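You operate a simulated robot arm through the tools that you are given. There is no shell and no other tool. Be economical: measure what you need, move in short steps, check, and stop when the job is done.

Carry out the task below with a simulated robot arm. There is one attempt and no reset: what you move stays moved.

TASK
Put one of the mesh basket with a white tags from the top of the test bench on the grey breaker disc.
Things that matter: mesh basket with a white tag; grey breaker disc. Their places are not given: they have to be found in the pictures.

Only the result counts: the job must be done as asked and must still hold three seconds after the hand-in. Knocking over, shifting, dropping, spilling or breaking anything else fails it.

THE ROBOT
A 6-joint arm with a two-finger parallel gripper, fixed in place. Base frame: the origin is at the foot of the arm, x ahead of it, y to its left, z up; the work surface is at about z = 860. Readings come in mm, degrees, newtons and seconds.
With the tool pointing down near the work surface it reaches from about 260 to 680 mm from the base axis. Its first joint turns from -66.0 to 66.0 degrees. Payload 2.9 kg.
Tool frame: the origin (TCP) lies between the finger pads and is the grasp point; the fingertips stand 30 mm ahead of it; z points along the fingers, y is the line along which they close. The gripper opens to 110 mm. The fingers are 20 mm wide and 10 mm thick; the gripper's body (48 by 112 mm) begins 55 mm behind the TCP.
Orientation is told as [roll, pitch, yaw] about the base's x, y, z axes, in that order, counted from this pose: with the fingers straight down and closing along the base's y, the tool's x points along the base's -x, its y along +y and its z along -z.

THE INTERFACE
- The arm moves only by the tool servo_tool. Its argument "steps" is a list of rows, each a list of 2 entries, a list of its own where there are three numbers: the shift along the tool's x, y, z in mm, then the turn, a rotation vector about the tool's x, y, z in degrees. In form: [[[tx, ty, tz], [rx, ry, rz]], ...]. A call has 1 to 8 rows; each row shifts and turns the commanded pose from where the row before left it, along the tool's axes as they then stand. "jaw" is the opening, from 0 (shut) to 1 (fully open), set as the call begins (left out, the last holds). Rows are played at 5 a second. More than 50 mm and 8.6 degrees between two rows, or a gripper value outside its range, and nothing of the call is played. A pose out of reach is approached as far as the arm can. The call stops where the force on the tool passes 40 N (or 10 N more than at its start, if that is more) or the arm is blocked; 0.2 s more then pass. The fingers move at their own pace (about 108 mm/s each) and stop on an object; they squeeze with about 40 N. The grip force told is the motor's: it shows also when the fingers shut on nothing. Time passes only in rows, and 0.2 s behind the last, so rows that do not move let the fingers close. The reply holds the time, the measured pose of the TCP, the force on the tool along the base axes, the opening and the grip force, in the units named above and with some noise.
- Cameras (640 x 400 px; columns grow to the right, rows downward): "scene" is fixed at [82.3, 443.9, 1378.2]; the picture's right is [-0.68, -0.73, 0.00], its down [-0.48, 0.44, -0.76] and it looks along [0.56, -0.52, -0.65] (base axes); focal length 274 px, centre (320, 200). "wrist" rides on the gripper at [-36, 0, -57] in the tool frame; the picture's right is [0.00, -1.00, 0.00], its down [0.97, 0.00, -0.24] and it looks along [0.24, 0.00, 0.97] (tool axes); focal length 218 px, centre (320, 200).
- grab_frame(camera): a new picture of that camera. The clock stands still meanwhile.
- locate(camera, pixels): there is no depth. For up to 12 entries [column, row, z] of the newest picture of that camera ("zoom" is the newest enlarged one), the place [x, y] in the base frame at which the ray of that pixel passes the height z, good to about 2 mm. The clock stands still meanwhile.
- enlarge(camera, box): a new picture of the part [left, top, right, bottom] of that camera's present view, enlarged. The clock stands still meanwhile.
- hand_in(): hands the job in; it is judged then, once.

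Keep the steps short. Do not move on a guess: measure, check each grasp and each placing, and mend mistakes. In all there are 60 turns and 30 pictures (those below and enlarged ones count). Leave the gripper open and the arm clear of the work at the hand-in unless told otherwise, and finish with a single line.

The tools are called after "Emit:" as name(argument=value, ...) on one line, values as JSON. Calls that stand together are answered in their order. servo_tool: Moves the arm, as the interface text tells. Its arguments: {"type":"object","properties":{"steps":{"type":"array","items":{"type":"array"}},"jaw":{"type":"number"}},"required":["steps"]} The other tools are called the same way: grab_frame (camera) takes a picture; locate (camera, pixels) gives the place at which the rays of pixels pass given heights; enlarge (camera, box) takes an enlarged picture of a part of a camera's view; hand_in () hands the job in.

At the start:

```text
t: 0.0
ee_pos: [369.5, 210.8, 1194.1]
tcp_rot: [0.0, 0.0, 0.0]
ft_force: [0.3, 0.8, 0.1]
grip_width: 110.3
gripper_force: 0.1
```

scene: 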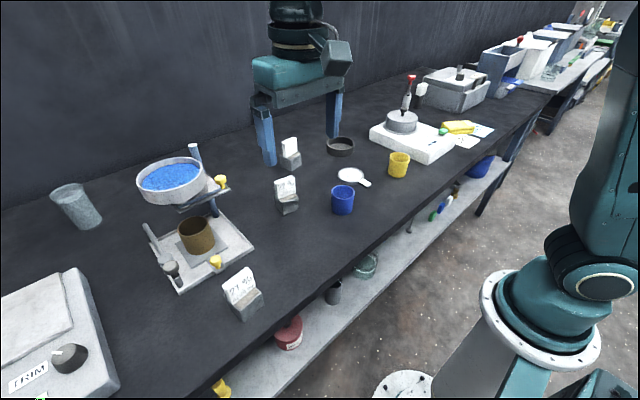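
wrist: 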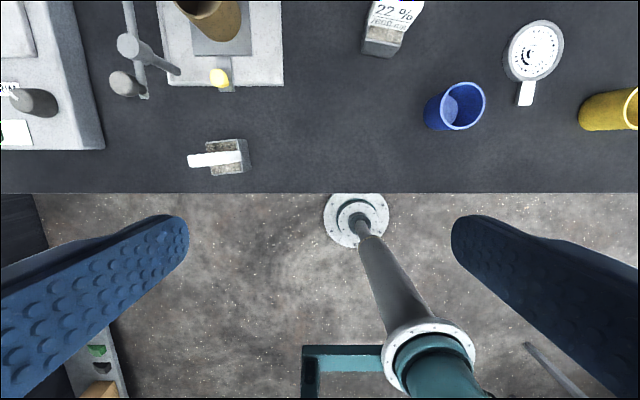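

I see three small grey blocks with white tags, and several disc-like things. I'll enlarge both areas to tell them apart.

Emit:
enlarge(camera="scene", box=[220, 120, 420, 245])

Emit:
enlarge(camera="scene", box=[340, 60, 500, 160])

Emit:
enlarge(camera="scene", box=[120, 220, 280, 320])

```text
3.20 times, centred on (320, 182) of scene
```

zoom: 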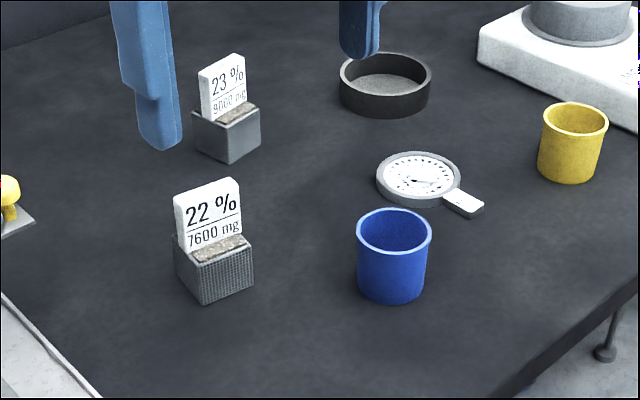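

```text
4.00 times, centred on (420, 110) of scene
```

zoom: 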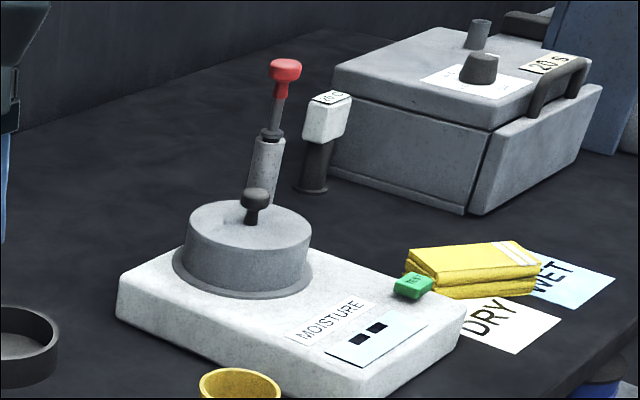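

```text
4.00 times, centred on (200, 270) of scene
```

zoom: 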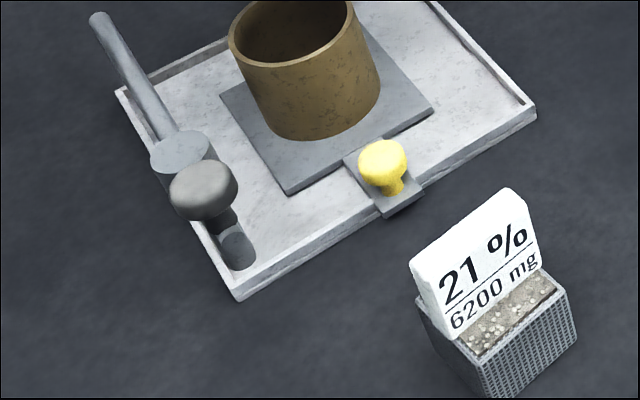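

The black tray, the white dial-like disc and the rest need a closer look to find the "breaker disc". Enlarging the wrist view and the left part of the scene.

Emit:
enlarge(camera="wrist", box=[480, 0, 640, 100])

Emit:
enlarge(camera="scene", box=[0, 130, 280, 305])

Emit:
locate(camera="scene", pixels=[[352, 176, 870], [341, 146, 865], [289, 162, 880], [287, 205, 880], [246, 303, 880], [401, 122, 930], [196, 236, 880]])

```text
4.00 times, centred on (560, 50) of wrist
```

zoom: 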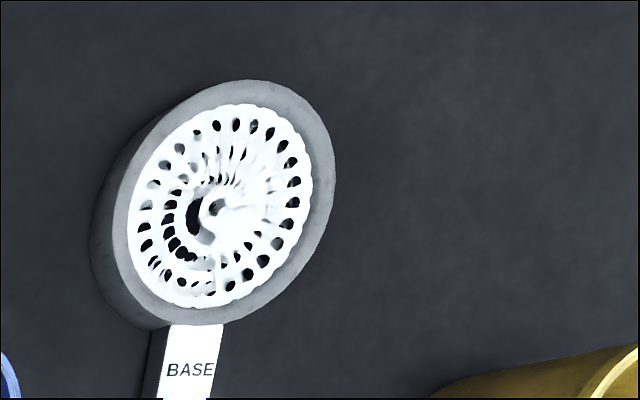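

```text
2.29 times, centred on (140, 218) of scene
```

zoom: 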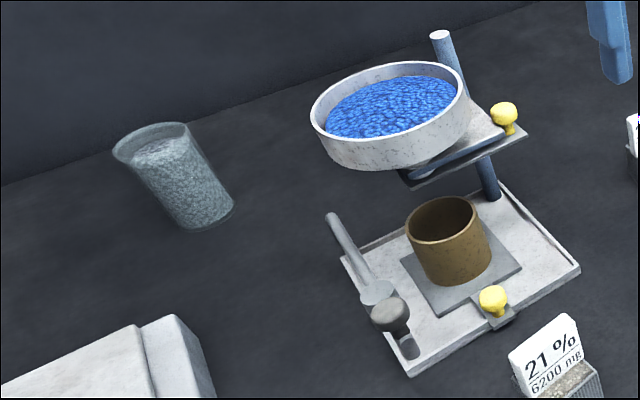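

```text
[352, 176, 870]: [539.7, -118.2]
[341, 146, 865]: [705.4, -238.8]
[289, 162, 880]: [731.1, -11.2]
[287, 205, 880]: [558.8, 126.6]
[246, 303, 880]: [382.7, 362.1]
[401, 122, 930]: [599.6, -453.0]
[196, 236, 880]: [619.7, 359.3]
```

The grey disc with the perforated (breaker-plate) face and "BASE" tab, near (540,-118), matches "grey breaker disc". The 22 % item at about (559,127) is clearly mesh with a white tag. Next I move to a high view over both.

Emit:
servo_tool(steps=[[[-32, -32, 11], [0, 0, 0]], [[-32, -32, 11], [0, 0, 0]], [[-32, -32, 11], [0, 0, 0]], [[-32, -32, 11], [0, 0, 0]], [[-32, -32, 11], [0, 0, 0]], [[-30, -30, 9], [0, 0, 0]]], jaw=1)

Emit:
grab_frame(camera="wrist")

```text
t: 1.4
ee_pos: [560.2, 21.3, 1129.8]
tcp_rot: [-0.1, 0.0, 0.1]
ft_force: [-0.3, -0.2, 0.8]
grip_width: 110.2
gripper_force: 0.1
```

```text
22 pictures are left
```

wrist: 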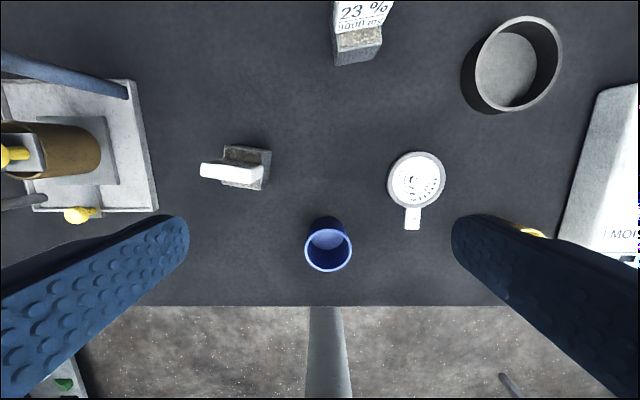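

Basket at about (245,168), disc at about (416,180). I'll enlarge both for measuring.

Emit:
enlarge(camera="wrist", box=[360, 130, 480, 240])

Emit:
enlarge(camera="wrist", box=[190, 130, 290, 200])

```text
3.64 times, centred on (420, 185) of wrist
```

zoom: 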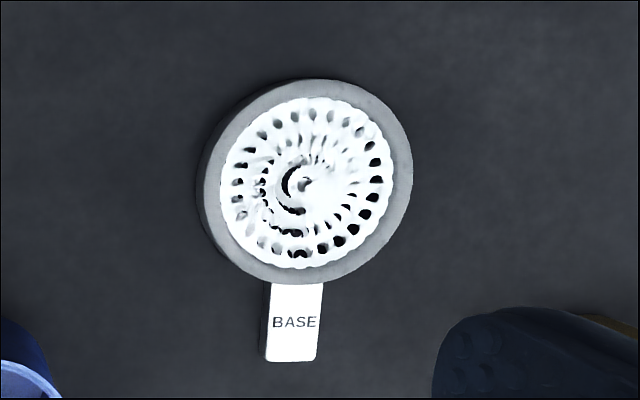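

```text
5.71 times, centred on (240, 165) of wrist
```

zoom: 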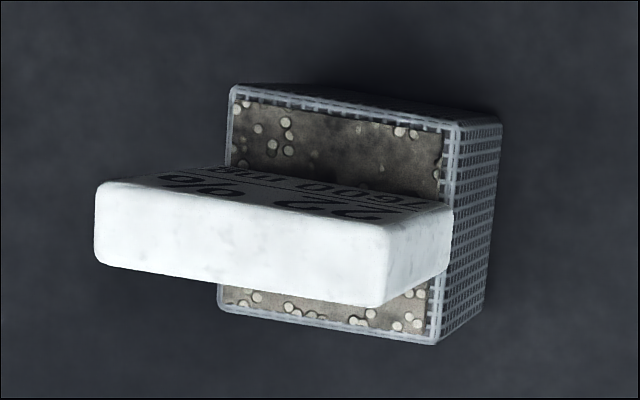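

The basket is a mesh box with an upright tag. I measure corners at several heights to get its height and pose.

Emit:
locate(camera="zoom", pixels=[[502, 125, 860], [485, 295, 860], [458, 122, 890], [437, 343, 890], [458, 122, 900], [437, 343, 900], [232, 86, 890], [218, 308, 890], [232, 86, 900], [218, 308, 900], [96, 185, 925], [375, 305, 925]])

Emit:
locate(camera="wrist", pixels=[[419, 180, 860], [419, 180, 870], [419, 180, 880], [398, 180, 870], [439, 180, 870], [419, 202, 870], [419, 153, 870]])

Emit:
enlarge(camera="scene", box=[256, 160, 384, 240])

```text
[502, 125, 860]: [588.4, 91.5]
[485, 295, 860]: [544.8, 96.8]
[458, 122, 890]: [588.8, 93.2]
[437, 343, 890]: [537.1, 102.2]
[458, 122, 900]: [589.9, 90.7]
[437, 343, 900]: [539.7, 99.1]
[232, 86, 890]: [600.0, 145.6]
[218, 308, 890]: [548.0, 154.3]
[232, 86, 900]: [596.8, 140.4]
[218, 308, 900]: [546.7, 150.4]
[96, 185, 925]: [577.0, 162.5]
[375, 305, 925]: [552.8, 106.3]
```

```text
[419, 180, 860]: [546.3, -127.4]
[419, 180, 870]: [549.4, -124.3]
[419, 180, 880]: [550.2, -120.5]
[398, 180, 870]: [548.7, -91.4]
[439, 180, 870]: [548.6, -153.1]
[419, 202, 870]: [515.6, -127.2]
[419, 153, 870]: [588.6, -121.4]
```

```text
5.00 times, centred on (320, 200) of scene
```

zoom: 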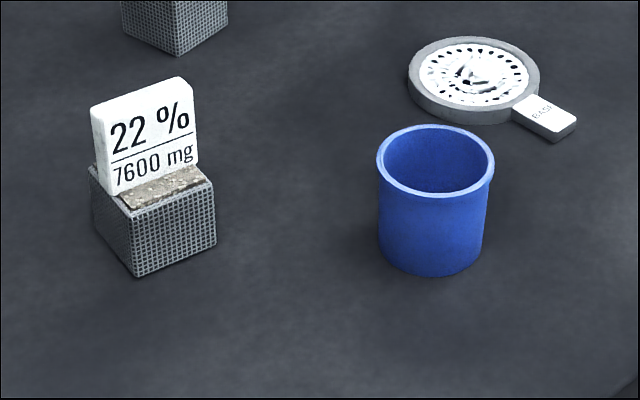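

All three are mesh baskets. I use the scene zoom to pin the basket heights: near corner bottom (137,277), top (131,213); right corner bottom (217,242), top (214,183); tag top (178,78).

Emit:
locate(camera="zoom", pixels=[[137, 277, 860], [217, 243, 860], [131, 213, 890], [131, 213, 900], [214, 183, 890], [214, 183, 900], [90, 107, 930], [90, 107, 940], [178, 77, 930], [178, 77, 940], [90, 165, 895], [196, 167, 895]])

Emit:
locate(camera="zoom", pixels=[[408, 70, 876], [542, 80, 876], [475, 38, 876], [470, 108, 876], [470, 125, 860], [412, 98, 860], [545, 117, 870], [575, 120, 870], [195, 107, 940], [195, 107, 950]])

```text
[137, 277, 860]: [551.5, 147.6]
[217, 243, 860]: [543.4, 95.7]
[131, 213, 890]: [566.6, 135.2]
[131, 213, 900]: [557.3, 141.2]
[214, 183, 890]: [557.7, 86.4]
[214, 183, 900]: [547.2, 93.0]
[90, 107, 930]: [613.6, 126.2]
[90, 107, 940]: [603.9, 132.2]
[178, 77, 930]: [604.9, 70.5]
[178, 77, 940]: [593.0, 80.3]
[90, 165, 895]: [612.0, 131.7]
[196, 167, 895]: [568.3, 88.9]
```

```text
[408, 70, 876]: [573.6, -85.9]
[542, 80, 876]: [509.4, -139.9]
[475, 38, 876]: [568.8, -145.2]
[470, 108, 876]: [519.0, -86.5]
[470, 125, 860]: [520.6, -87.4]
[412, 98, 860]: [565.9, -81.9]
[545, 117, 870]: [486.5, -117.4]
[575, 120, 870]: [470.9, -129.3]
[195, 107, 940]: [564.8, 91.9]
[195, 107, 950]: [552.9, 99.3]
```

Basket: centre ≈ (568.5,119), top z≈905, tag top z≈960, turned about -8°, ~52 mm across y. Disc: centre ≈ (549,-121), top z≈870, radius ≈42. I go above the basket at z≈1000 and turn 8.2° about tool z, with open jaws.

Emit:
servo_tool(steps=[[[-2, 24.4, 28], [0, 0, 0]], [[-2, 24.4, 28], [0, 0, 0]], [[-2, 24.4, 28], [0, 0, 0]], [[-2.3, 24.5, 28], [0, 0, 0]], [[0, 0, 0], [0, 0, 4.1]], [[0, 0, 0], [0, 0, 4.1]]], jaw=1)

Emit:
grab_frame(camera="wrist")

```text
t: 2.8
ee_pos: [567.3, 120.1, 1016.6]
tcp_rot: [0.0, 0.0, -8.3]
ft_force: [-0.5, -0.9, 0.6]
grip_width: 109.8
gripper_force: 0.1
```

```text
18 pictures are left
```

wrist: 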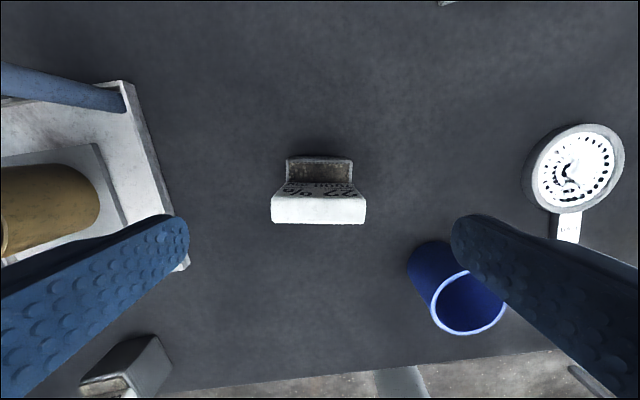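

The alignment is good (tag columns 271–366, centred on 319). I check the x position and heights with locate.

Emit:
locate(camera="wrist", pixels=[[319, 197, 960], [319, 223, 960], [319, 157, 905], [286, 160, 905], [353, 160, 905], [272, 210, 960], [366, 210, 960]])

```text
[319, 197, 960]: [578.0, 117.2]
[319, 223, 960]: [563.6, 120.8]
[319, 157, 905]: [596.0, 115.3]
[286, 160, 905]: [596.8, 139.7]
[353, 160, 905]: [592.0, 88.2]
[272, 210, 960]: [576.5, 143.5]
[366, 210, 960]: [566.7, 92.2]
```

Basket centre x≈571, so I shift 3 mm forward and go down to z≈912: tips at 882, palm at about 967, above the tag top at 960.

Emit:
servo_tool(steps=[[[-3, 0, 0], [0, 0, 0]], [[0, 0, 35], [0, 0, 0]], [[0, 0, 35], [0, 0, 0]], [[0, 0, 22], [0, 0, 0]], [[0, 0, 12], [0, 0, 0]]], jaw=1)

Emit:
enlarge(camera="scene", box=[224, 130, 352, 210])

```text
t: 4.0
ee_pos: [570.1, 118.8, 912.2]
tcp_rot: [-0.1, 0.1, -8.2]
ft_force: [0.2, -0.3, 0.6]
grip_width: 110.0
gripper_force: 0.0
```

```text
5.00 times, centred on (288, 170) of scene
```

zoom: 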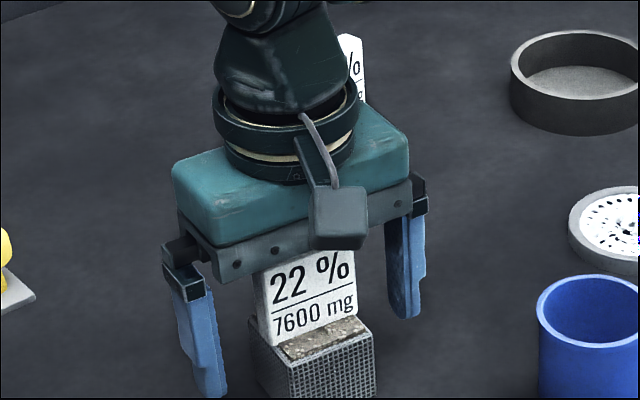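

The palm clears the tag and the fingers straddle the basket. Closing the jaws without moving.

Emit:
servo_tool(steps=[[[0, 0, 0], [0, 0, 0]], [[0, 0, 0], [0, 0, 0]], [[0, 0, 0], [0, 0, 0]], [[0, 0, 0], [0, 0, 0]]], jaw=0.3)

```text
t: 5.0
ee_pos: [571.2, 118.2, 914.3]
tcp_rot: [0.1, 0.0, -8.2]
ft_force: [-0.1, 0.5, -0.4]
grip_width: 54.0
gripper_force: 40.0
```

Gripped at 54 mm with 40 N. I lift by 70 mm and look.

Emit:
servo_tool(steps=[[[0, 0, -10], [0, 0, 0]], [[0, 0, -20], [0, 0, 0]], [[0, 0, -20], [0, 0, 0]], [[0, 0, -20], [0, 0, 0]]])

Emit:
grab_frame(camera="scene")

```text
t: 6.0
ee_pos: [569.3, 119.7, 983.1]
tcp_rot: [0.0, 0.0, -8.2]
ft_force: [-0.4, -1.0, -2.7]
grip_width: 53.9
gripper_force: 39.9
```

```text
16 pictures are left
```

scene: 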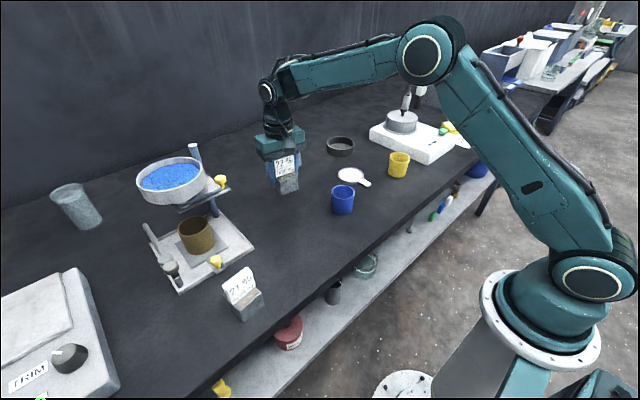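

The basket hangs level. Moving about 241 mm over to the disc at the same height.

Emit:
servo_tool(steps=[[[-2.2, -25, 0], [0, 0, 0]], [[-2.2, -40, 0], [0, 0, 0]], [[-2.2, -40, 0], [0, 0, 0]], [[-2.2, -40, 0], [0, 0, 0]], [[-2.2, -40, 0], [0, 0, 0]], [[-2.4, -35, 0], [0, 0, 0]], [[0, -20.6, 0], [0, 0, 0]], [[0, 0, 0], [0, 0, 0]]])

Emit:
enlarge(camera="scene", box=[288, 120, 416, 200])

Emit:
grab_frame(camera="wrist")

```text
t: 7.8
ee_pos: [549.7, -121.8, 984.1]
tcp_rot: [0.0, 0.0, -8.2]
ft_force: [0.4, -0.8, -2.3]
grip_width: 53.5
gripper_force: 40.6
```

```text
5.00 times, centred on (352, 160) of scene
```

zoom: 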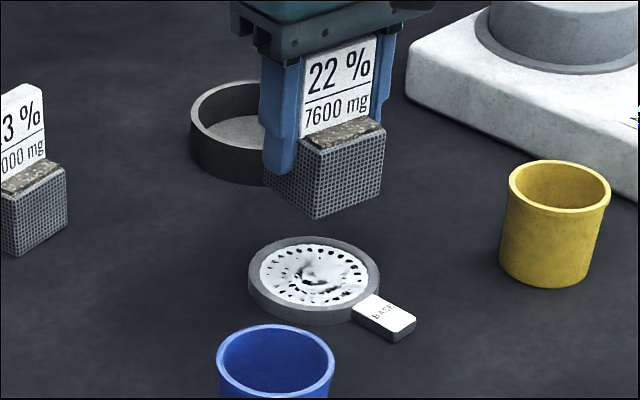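

```text
14 pictures are left
```

wrist: 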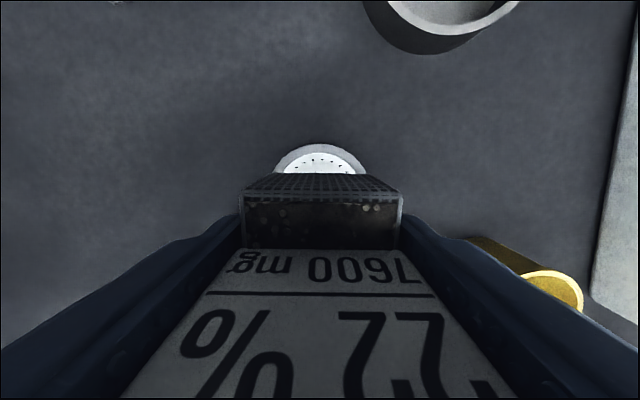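

The disc's column matches (319). I verify the disc centre with two views: the ellipse centre in the scene zoom (314,273) and the far edge in the wrist view (319,145).

Emit:
locate(camera="zoom", pixels=[[314, 273, 868], [314, 273, 872], [314, 273, 876], [249, 273, 872], [380, 273, 872], [314, 236, 872], [314, 311, 872]])

Emit:
locate(camera="wrist", pixels=[[319, 144, 868], [319, 144, 872], [319, 144, 876]])

```text
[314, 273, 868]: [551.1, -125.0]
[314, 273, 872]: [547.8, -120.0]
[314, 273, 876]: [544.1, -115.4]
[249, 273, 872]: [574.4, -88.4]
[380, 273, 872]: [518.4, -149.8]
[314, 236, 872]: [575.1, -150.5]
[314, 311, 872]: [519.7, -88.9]
```

```text
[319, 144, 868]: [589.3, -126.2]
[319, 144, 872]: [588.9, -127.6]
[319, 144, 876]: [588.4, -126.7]
```

Disc centre ≈ (547.5,-120.5), so I correct 2 mm back and go down 50 mm. That leaves about 8 mm.

Emit:
servo_tool(steps=[[[2, 1, 0], [0, 0, 0]], [[0, 0, 20], [0, 0, 0]], [[0, 0, 15], [0, 0, 0]], [[0, 0, 10], [0, 0, 0]], [[0, 0, 5], [0, 0, 0]], [[0, 0, 0], [0, 0, 0]]])

Emit:
enlarge(camera="scene", box=[312, 145, 392, 195])

```text
t: 9.2
ee_pos: [547.2, -120.2, 933.1]
tcp_rot: [-0.1, 0.0, -8.2]
ft_force: [0.6, -0.5, -2.5]
grip_width: 53.7
gripper_force: 39.9
```

```text
8.00 times, centred on (352, 170) of scene
```

zoom: 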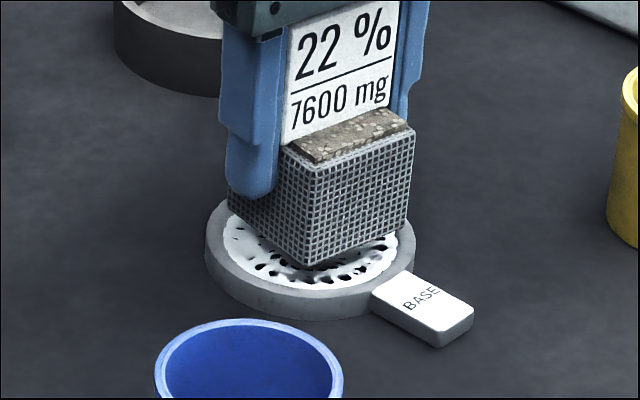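

Well centred, a few mm above. Lowering in 1.5 mm rows and watching the force.

Emit:
servo_tool(steps=[[[0, 0, 1.5], [0, 0, 0]], [[0, 0, 1.5], [0, 0, 0]], [[0, 0, 1], [0, 0, 0]], [[0, 0, 0], [0, 0, 0]]])

```text
t: 10.2
ee_pos: [548.2, -121.0, 931.0]
tcp_rot: [0.0, 0.0, -8.2]
ft_force: [-0.2, -0.8, -2.9]
grip_width: 54.0
gripper_force: 39.4
```

No contact yet. Going on with 1 mm rows.

Emit:
servo_tool(steps=[[[0, 0, 1], [0, 0, 0]], [[0, 0, 1], [0, 0, 0]], [[0, 0, 0], [0, 0, 0]]])

```text
t: 11.0
ee_pos: [547.7, -120.7, 927.6]
tcp_rot: [0.0, 0.0, -8.2]
ft_force: [0.2, 0.2, -2.7]
grip_width: 53.9
gripper_force: 39.5
```

Emit:
servo_tool(steps=[[[0, 0, 1], [0, 0, 0]], [[0, 0, 1], [0, 0, 0]], [[0, 0, 0], [0, 0, 0]]])

Emit:
enlarge(camera="scene", box=[312, 145, 392, 195])

```text
t: 11.8
ee_pos: [547.9, -120.2, 925.5]
tcp_rot: [0.2, 0.0, -8.2]
ft_force: [-0.8, 0.2, -3.0]
grip_width: 53.8
gripper_force: 39.8
```

```text
8.00 times, centred on (352, 170) of scene
```

zoom: 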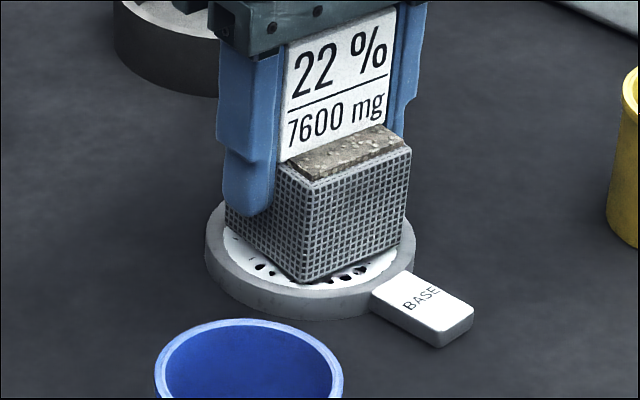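

Very near, but the force still shows only the weight (-3 N). Continuing with 1 mm rows.

Emit:
servo_tool(steps=[[[0, 0, 0.8], [0, 0, 0]], [[0, 0, 0.8], [0, 0, 0]], [[0, 0, 0], [0, 0, 0]]])

```text
t: 12.6
ee_pos: [546.9, -120.7, 924.6]
tcp_rot: [0.0, 0.0, -8.2]
ft_force: [-1.6, 1.7, 3.2]
grip_width: 53.7
gripper_force: 40.4
```

Contact: fz went from -3 to +3 N, so the basket is resting on the disc. I open the jaws in place.

Emit:
servo_tool(steps=[[[0, 0, 0], [0, 0, 0]], [[0, 0, 0], [0, 0, 0]], [[0, 0, 0], [0, 0, 0]], [[0, 0, 0], [0, 0, 0]]], jaw=1)

Emit:
enlarge(camera="scene", box=[288, 120, 416, 200])

```text
t: 13.6
ee_pos: [547.4, -121.9, 924.0]
tcp_rot: [-0.1, -0.1, -8.3]
ft_force: [-0.4, 1.0, -0.7]
grip_width: 109.9
gripper_force: 0.1
```

```text
5.00 times, centred on (352, 160) of scene
```

zoom: 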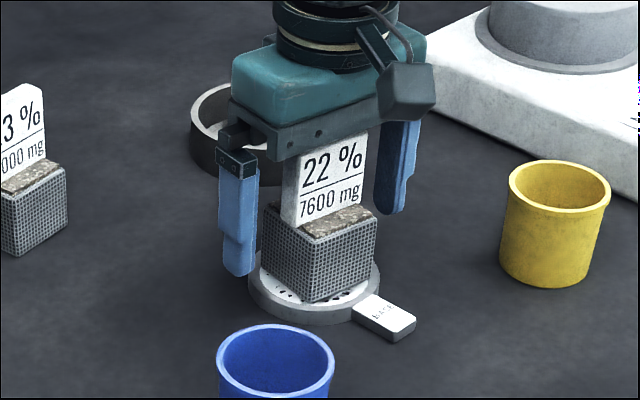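

The basket stands free on the disc. I raise the arm straight up about 180 mm and look again.

Emit:
servo_tool(steps=[[[0, 0, -10], [0, 0, 0]], [[0, 0, -25], [0, 0, 0]], [[0, 0, -35], [0, 0, 0]], [[0, 0, -35], [0, 0, 0]], [[0, 0, -35], [0, 0, 0]], [[0, 0, -40], [0, 0, 0]], [[0, 0, 0], [0, 0, 0]]])

Emit:
grab_frame(camera="wrist")

Emit:
enlarge(camera="scene", box=[256, 110, 448, 230])

```text
t: 15.2
ee_pos: [547.6, -122.1, 1103.4]
tcp_rot: [0.0, 0.0, -8.1]
ft_force: [-0.5, 0.7, -0.1]
grip_width: 110.1
gripper_force: 0.1
```

```text
10 pictures are left
```

wrist: 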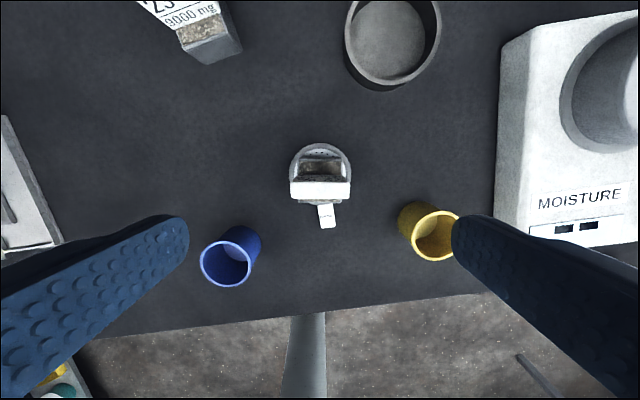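

```text
3.33 times, centred on (352, 170) of scene
```

zoom: 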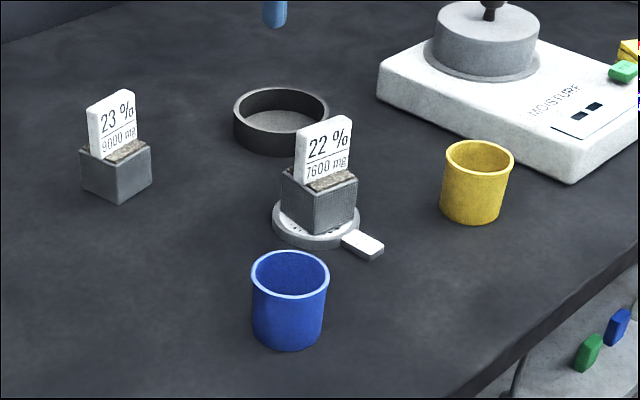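

The basket is upright and centred on the disc, nothing else has moved, and the arm is clear with the jaws open. Handing in.

Emit:
hand_in()

```text
The job is handed in.
```

The 22 % mesh basket with the white tag now stands on the disc tabbed "BASE", which I took to be the grey breaker disc; the job is handed in, with the gripper open and the arm clear.
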